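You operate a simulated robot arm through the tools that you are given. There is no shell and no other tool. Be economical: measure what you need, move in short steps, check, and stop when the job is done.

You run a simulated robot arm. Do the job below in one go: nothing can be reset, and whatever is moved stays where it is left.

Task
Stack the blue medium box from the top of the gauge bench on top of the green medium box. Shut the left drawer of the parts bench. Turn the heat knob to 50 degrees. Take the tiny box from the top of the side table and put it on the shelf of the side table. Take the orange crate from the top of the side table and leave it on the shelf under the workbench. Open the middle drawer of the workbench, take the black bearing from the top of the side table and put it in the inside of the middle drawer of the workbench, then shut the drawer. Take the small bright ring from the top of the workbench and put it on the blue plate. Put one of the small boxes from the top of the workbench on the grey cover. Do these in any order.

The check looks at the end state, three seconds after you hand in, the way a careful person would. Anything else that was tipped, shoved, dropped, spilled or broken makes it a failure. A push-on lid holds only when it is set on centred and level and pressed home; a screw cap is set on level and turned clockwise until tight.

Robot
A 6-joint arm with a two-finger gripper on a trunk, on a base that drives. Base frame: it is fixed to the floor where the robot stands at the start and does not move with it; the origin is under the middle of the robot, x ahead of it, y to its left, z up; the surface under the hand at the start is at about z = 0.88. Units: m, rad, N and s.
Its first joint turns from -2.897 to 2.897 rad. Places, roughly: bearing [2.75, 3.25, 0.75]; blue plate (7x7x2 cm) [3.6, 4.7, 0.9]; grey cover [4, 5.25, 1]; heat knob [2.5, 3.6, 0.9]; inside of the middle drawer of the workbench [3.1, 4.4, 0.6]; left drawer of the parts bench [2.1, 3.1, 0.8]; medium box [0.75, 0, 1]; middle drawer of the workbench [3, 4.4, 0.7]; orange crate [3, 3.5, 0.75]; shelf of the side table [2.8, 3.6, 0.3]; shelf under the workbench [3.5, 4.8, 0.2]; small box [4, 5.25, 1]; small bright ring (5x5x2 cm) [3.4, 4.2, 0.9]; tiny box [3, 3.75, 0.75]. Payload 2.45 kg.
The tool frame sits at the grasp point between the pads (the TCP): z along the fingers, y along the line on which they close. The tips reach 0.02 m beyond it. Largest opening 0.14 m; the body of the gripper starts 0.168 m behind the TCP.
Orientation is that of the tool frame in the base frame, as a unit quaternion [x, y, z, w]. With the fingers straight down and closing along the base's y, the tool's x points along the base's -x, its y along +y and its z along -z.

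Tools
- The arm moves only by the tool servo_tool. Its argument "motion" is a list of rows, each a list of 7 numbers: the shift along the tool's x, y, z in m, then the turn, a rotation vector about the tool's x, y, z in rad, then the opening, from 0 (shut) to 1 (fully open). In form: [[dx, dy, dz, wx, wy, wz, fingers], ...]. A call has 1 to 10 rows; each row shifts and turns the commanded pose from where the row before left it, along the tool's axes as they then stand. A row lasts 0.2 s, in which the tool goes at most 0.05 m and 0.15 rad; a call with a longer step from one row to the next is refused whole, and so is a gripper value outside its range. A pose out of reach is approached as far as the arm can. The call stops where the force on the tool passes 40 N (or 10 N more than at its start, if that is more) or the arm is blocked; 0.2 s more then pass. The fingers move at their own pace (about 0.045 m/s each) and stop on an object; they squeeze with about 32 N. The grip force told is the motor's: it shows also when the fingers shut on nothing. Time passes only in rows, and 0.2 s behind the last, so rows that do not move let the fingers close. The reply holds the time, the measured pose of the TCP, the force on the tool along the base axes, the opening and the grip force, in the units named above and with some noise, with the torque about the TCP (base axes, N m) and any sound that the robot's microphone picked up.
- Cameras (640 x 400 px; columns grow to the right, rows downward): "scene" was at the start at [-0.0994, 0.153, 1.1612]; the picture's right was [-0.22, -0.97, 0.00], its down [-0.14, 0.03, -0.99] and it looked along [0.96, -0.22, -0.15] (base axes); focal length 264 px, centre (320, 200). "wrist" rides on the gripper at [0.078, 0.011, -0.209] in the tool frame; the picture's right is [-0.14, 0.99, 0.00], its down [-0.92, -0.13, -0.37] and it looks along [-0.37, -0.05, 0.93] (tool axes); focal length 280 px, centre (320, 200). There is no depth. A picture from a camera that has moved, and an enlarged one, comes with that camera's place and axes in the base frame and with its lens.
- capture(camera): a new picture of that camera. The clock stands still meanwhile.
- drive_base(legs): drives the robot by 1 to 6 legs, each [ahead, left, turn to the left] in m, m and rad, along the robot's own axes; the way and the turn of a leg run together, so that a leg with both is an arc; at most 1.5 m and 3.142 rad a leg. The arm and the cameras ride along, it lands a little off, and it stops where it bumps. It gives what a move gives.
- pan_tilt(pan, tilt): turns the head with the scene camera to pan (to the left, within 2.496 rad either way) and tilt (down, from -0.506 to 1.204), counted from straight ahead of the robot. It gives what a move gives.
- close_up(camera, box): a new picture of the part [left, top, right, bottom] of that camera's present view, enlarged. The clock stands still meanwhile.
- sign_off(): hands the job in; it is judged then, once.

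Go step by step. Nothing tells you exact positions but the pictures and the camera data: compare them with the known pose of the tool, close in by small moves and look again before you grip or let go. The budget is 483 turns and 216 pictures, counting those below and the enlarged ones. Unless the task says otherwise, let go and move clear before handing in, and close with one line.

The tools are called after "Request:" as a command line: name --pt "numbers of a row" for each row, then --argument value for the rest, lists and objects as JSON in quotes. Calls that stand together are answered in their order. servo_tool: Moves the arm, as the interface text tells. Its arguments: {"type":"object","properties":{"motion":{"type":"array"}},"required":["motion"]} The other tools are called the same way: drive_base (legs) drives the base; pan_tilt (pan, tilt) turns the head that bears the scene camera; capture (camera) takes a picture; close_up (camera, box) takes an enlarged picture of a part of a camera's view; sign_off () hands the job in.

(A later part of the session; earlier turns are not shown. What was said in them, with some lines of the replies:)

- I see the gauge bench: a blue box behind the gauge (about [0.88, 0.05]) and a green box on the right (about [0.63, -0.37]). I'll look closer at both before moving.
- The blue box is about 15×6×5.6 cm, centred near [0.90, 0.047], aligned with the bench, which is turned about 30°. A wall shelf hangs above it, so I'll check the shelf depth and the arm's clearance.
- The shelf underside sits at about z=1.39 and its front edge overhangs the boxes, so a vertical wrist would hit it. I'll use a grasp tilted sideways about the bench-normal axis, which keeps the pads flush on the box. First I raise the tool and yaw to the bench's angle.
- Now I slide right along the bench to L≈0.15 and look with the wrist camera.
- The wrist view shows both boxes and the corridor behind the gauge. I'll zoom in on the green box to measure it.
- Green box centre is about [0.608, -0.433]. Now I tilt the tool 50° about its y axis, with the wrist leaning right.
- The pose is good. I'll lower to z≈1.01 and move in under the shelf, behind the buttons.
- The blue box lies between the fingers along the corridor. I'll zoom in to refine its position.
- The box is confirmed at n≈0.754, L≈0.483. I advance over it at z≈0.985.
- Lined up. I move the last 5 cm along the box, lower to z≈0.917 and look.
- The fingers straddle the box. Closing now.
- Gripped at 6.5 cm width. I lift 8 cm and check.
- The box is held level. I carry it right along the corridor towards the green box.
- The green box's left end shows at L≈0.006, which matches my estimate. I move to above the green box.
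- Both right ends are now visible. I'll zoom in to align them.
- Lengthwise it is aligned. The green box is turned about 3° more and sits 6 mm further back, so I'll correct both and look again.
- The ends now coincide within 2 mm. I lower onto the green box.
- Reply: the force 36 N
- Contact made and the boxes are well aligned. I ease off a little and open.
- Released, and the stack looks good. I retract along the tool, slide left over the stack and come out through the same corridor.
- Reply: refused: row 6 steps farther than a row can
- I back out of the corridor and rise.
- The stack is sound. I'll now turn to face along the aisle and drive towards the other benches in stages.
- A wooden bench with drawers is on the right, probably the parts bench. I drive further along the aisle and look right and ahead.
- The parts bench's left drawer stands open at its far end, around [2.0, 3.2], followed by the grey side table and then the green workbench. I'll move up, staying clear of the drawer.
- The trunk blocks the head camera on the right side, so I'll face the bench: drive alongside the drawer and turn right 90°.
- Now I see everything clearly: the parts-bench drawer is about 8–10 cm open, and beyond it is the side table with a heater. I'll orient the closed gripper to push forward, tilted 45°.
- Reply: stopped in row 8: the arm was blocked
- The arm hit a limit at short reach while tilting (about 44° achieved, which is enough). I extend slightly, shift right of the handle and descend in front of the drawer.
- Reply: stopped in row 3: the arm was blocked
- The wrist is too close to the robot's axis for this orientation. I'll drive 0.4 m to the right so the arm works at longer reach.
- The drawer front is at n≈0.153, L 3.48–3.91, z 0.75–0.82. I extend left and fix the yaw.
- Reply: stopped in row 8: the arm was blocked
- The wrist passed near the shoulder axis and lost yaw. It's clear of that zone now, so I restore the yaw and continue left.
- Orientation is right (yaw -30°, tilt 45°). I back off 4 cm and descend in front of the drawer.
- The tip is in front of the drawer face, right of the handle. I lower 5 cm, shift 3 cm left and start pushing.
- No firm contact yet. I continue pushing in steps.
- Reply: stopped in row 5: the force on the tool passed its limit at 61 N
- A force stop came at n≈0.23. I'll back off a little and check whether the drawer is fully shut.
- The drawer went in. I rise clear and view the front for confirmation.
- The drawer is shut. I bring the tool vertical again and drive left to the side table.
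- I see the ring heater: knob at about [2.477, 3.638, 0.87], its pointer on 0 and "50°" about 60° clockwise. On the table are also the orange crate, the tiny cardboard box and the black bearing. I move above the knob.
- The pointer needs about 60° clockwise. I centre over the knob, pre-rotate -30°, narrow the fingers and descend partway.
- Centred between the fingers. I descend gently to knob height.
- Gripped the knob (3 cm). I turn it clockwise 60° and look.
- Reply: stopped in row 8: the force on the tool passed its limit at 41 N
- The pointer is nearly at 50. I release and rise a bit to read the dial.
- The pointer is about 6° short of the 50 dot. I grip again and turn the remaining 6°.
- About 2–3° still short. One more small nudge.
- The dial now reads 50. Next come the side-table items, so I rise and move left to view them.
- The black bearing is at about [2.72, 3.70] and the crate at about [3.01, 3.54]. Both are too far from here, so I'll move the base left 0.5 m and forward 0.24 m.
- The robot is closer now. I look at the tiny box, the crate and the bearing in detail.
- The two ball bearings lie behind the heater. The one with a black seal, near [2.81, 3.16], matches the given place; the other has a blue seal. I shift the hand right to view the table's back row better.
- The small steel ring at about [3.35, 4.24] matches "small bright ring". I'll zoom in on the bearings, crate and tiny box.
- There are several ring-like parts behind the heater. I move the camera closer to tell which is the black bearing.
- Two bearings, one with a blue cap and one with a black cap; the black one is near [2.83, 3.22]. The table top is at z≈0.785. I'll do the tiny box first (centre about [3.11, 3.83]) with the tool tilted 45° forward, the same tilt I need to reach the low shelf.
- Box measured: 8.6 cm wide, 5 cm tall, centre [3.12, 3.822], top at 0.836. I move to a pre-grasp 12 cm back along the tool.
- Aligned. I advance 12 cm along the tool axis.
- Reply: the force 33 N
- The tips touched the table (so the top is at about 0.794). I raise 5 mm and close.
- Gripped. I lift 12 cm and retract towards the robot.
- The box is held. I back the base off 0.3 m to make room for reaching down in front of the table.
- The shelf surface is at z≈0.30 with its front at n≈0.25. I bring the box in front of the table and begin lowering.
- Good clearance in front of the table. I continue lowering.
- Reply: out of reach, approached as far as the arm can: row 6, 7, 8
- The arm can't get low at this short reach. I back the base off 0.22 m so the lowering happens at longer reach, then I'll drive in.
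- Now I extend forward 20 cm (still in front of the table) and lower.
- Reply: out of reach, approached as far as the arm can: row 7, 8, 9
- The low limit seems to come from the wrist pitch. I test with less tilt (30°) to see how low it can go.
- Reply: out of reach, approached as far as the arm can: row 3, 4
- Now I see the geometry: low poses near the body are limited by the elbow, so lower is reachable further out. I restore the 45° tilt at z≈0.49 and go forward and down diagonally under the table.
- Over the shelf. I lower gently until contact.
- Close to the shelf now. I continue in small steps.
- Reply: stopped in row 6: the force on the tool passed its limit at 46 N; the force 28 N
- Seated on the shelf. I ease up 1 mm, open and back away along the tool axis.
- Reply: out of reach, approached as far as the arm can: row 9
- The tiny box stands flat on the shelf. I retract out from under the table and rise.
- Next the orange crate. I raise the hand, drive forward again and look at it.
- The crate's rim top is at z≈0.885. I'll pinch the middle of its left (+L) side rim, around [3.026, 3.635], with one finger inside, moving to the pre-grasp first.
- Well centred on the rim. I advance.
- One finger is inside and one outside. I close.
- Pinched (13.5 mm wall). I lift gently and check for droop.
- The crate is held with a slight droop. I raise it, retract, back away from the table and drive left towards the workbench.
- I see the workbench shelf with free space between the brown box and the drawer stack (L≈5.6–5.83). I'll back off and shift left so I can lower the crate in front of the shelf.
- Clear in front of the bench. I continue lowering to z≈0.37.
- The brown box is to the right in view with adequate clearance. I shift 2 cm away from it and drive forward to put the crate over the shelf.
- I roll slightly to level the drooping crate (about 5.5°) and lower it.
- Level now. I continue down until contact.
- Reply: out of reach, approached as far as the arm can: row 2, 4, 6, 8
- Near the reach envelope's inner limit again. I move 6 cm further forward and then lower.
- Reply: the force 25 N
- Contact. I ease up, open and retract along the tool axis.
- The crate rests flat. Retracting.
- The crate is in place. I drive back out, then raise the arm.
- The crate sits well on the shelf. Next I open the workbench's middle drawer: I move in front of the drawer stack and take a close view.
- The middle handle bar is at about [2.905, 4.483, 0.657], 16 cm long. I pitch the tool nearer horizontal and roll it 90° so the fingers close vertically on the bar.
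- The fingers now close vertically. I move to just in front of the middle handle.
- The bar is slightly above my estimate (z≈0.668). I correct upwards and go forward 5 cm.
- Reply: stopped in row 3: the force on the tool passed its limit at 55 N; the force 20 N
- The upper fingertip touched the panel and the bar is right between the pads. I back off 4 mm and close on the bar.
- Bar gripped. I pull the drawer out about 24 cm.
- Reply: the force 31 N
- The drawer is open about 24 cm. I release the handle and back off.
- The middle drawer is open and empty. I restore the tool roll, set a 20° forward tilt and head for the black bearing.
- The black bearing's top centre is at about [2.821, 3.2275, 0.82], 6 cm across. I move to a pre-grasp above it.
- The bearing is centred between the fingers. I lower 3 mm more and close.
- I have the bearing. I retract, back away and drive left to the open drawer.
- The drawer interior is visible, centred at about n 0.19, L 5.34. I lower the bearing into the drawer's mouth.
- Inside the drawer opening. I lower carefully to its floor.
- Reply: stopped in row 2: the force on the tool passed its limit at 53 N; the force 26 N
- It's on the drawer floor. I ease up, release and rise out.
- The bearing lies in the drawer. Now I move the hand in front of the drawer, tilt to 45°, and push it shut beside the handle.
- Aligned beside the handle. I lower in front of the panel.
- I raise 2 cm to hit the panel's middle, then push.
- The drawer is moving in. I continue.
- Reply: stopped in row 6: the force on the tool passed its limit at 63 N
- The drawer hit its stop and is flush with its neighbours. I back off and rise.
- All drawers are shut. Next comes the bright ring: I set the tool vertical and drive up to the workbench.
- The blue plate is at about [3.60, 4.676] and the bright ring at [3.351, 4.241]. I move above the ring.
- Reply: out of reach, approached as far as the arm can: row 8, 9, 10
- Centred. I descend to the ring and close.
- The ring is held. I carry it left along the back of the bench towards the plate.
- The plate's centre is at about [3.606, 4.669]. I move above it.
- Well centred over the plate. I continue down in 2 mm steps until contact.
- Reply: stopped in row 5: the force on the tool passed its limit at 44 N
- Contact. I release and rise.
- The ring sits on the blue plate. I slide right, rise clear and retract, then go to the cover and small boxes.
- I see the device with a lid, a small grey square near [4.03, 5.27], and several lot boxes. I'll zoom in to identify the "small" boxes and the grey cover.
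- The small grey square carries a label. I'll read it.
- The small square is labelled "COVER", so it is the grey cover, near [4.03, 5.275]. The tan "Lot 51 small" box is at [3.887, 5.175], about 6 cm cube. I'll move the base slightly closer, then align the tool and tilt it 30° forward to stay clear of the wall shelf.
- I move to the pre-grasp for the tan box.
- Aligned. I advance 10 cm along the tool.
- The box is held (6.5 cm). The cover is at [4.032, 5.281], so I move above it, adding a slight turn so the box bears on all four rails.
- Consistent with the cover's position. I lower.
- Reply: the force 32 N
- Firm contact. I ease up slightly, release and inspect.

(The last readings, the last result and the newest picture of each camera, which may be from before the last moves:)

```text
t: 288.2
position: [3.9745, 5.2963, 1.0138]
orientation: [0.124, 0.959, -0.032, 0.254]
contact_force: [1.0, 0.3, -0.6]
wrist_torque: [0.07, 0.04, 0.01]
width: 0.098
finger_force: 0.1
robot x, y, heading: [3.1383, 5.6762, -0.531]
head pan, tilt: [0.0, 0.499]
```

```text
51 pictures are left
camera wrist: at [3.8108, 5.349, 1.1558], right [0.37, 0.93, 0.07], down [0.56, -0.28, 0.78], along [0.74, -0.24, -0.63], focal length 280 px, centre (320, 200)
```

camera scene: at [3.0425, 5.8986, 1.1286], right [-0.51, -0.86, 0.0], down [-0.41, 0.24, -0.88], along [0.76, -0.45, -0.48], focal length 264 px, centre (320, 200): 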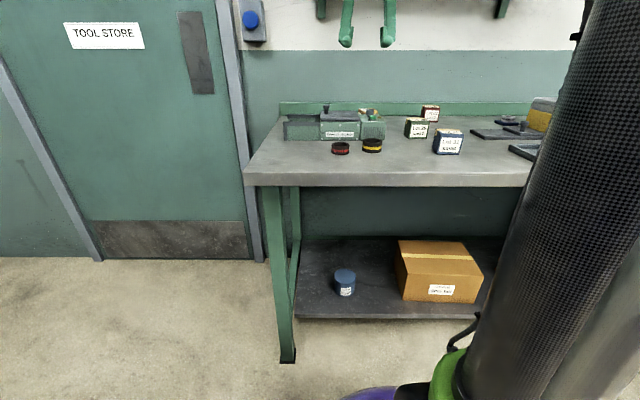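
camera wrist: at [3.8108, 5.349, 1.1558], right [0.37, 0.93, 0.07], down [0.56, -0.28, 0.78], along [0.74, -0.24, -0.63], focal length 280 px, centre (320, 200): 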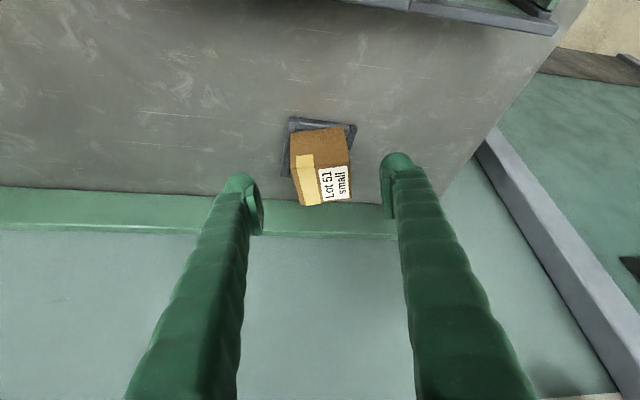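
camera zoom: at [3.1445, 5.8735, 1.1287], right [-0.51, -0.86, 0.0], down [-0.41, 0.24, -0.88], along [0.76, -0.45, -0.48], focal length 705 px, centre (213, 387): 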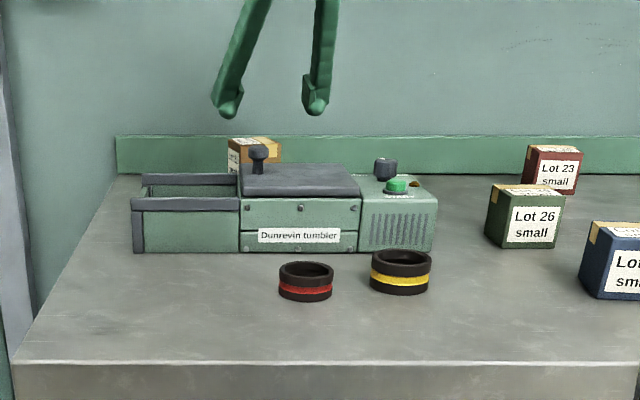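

The box stands level on the cover. I retract the arm clear.

Request:
servo_tool --pt "0 0 -0.04 0 0 0 0.7" --pt "0 0 -0.04 0 0 0 0.7" --pt "0 0 -0.04 0 0 0 0.7" --pt "0.035 0 -0.02 0 0 0 0.7" --pt "0.035 0 -0.02 0 0 0 0.7" --pt "0.035 0 -0.02 0 0 0 0.7" --pt "0.035 0 -0.02 0 0 0 0.7"

Request:
drive_base --legs '[[-0.5, -0.3, 0]]'

Request:
capture --camera "scene"

Request:
capture --camera "wrist"

```text
t: 289.8
position: [3.7625, 5.3538, 1.1175]
orientation: [0.123, 0.959, -0.032, 0.254]
contact_force: [0.5, -0.2, -0.1]
wrist_torque: [0.03, 0.01, 0.0]
width: 0.0978
finger_force: 0.2
robot x, y, heading: [3.1401, 5.6762, -0.53]
head pan, tilt: [0.0, 0.499]
```

```text
t: 293.1
position: [3.1816, 5.3487, 1.1162]
orientation: [0.121, 0.959, -0.031, 0.255]
contact_force: [-0.4, 1.1, 0.9]
wrist_torque: [0.05, 0.0, 0.02]
width: 0.0981
finger_force: 0.0
robot x, y, heading: [2.5591, 5.6671, -0.529]
head pan, tilt: [0.0, 0.499]
```

```text
50 pictures are left
camera scene: at [2.5615, 5.867, 1.1286], right [-0.5, -0.86, 0.0], down [-0.41, 0.24, -0.88], along [0.76, -0.44, -0.48], focal length 264 px, centre (320, 200)
```

scene: 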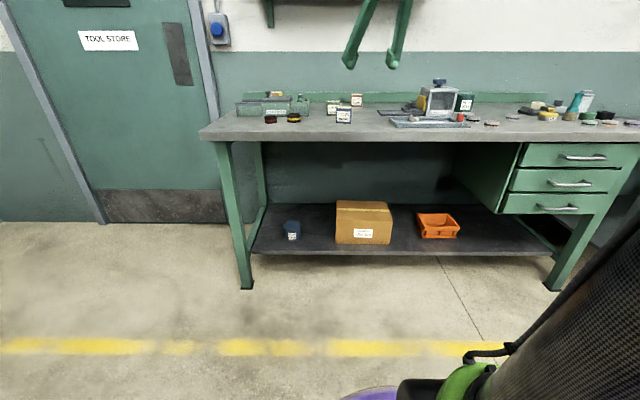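

```text
49 pictures are left
camera wrist: at [3.0165, 5.4005, 1.2585], right [0.36, 0.93, 0.07], down [0.56, -0.28, 0.78], along [0.74, -0.24, -0.63], focal length 280 px, centre (320, 200)
```

wrist: 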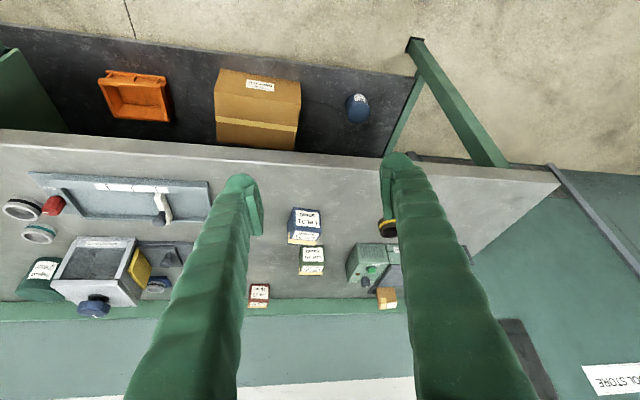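

Everything looks in place. One last zoom confirms the drawers are flush and the ring is still on the plate.

Request:
close_up --camera "scene" --box '[400, 60, 640, 230]'

Request:
close_up --camera "wrist" --box '[40, 220, 240, 330]'

```text
2.35 times, centred on (520, 145) of scene
camera zoom: at [2.5615, 5.867, 1.1286], right [-0.5, -0.86, 0.0], down [-0.41, 0.24, -0.88], along [0.76, -0.44, -0.48], focal length 622 px, centre (-151, 329)
```

zoom: 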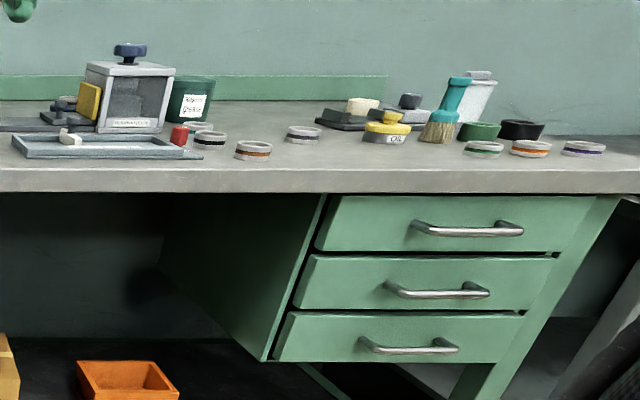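

```text
3.20 times, centred on (140, 275) of wrist
camera zoom: at [3.0165, 5.4005, 1.2585], right [0.36, 0.93, 0.07], down [0.56, -0.28, 0.78], along [0.74, -0.24, -0.63], focal length 897 px, centre (896, -40)
```

zoom: 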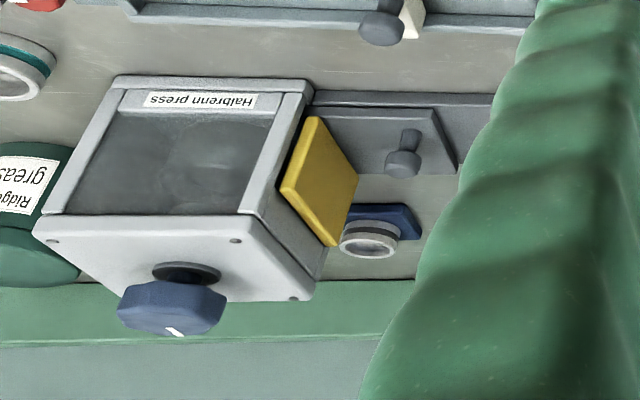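

All eight jobs are done and the gripper is clear of everything, so I'm handing in.

Request:
sign_off

```text
The job is handed in.
```

All eight jobs are done and handed in. The one judgement call is the grey cover: I took it to be the small grey square labelled "COVER" on the workbench and put the Lot 51 small box on that.
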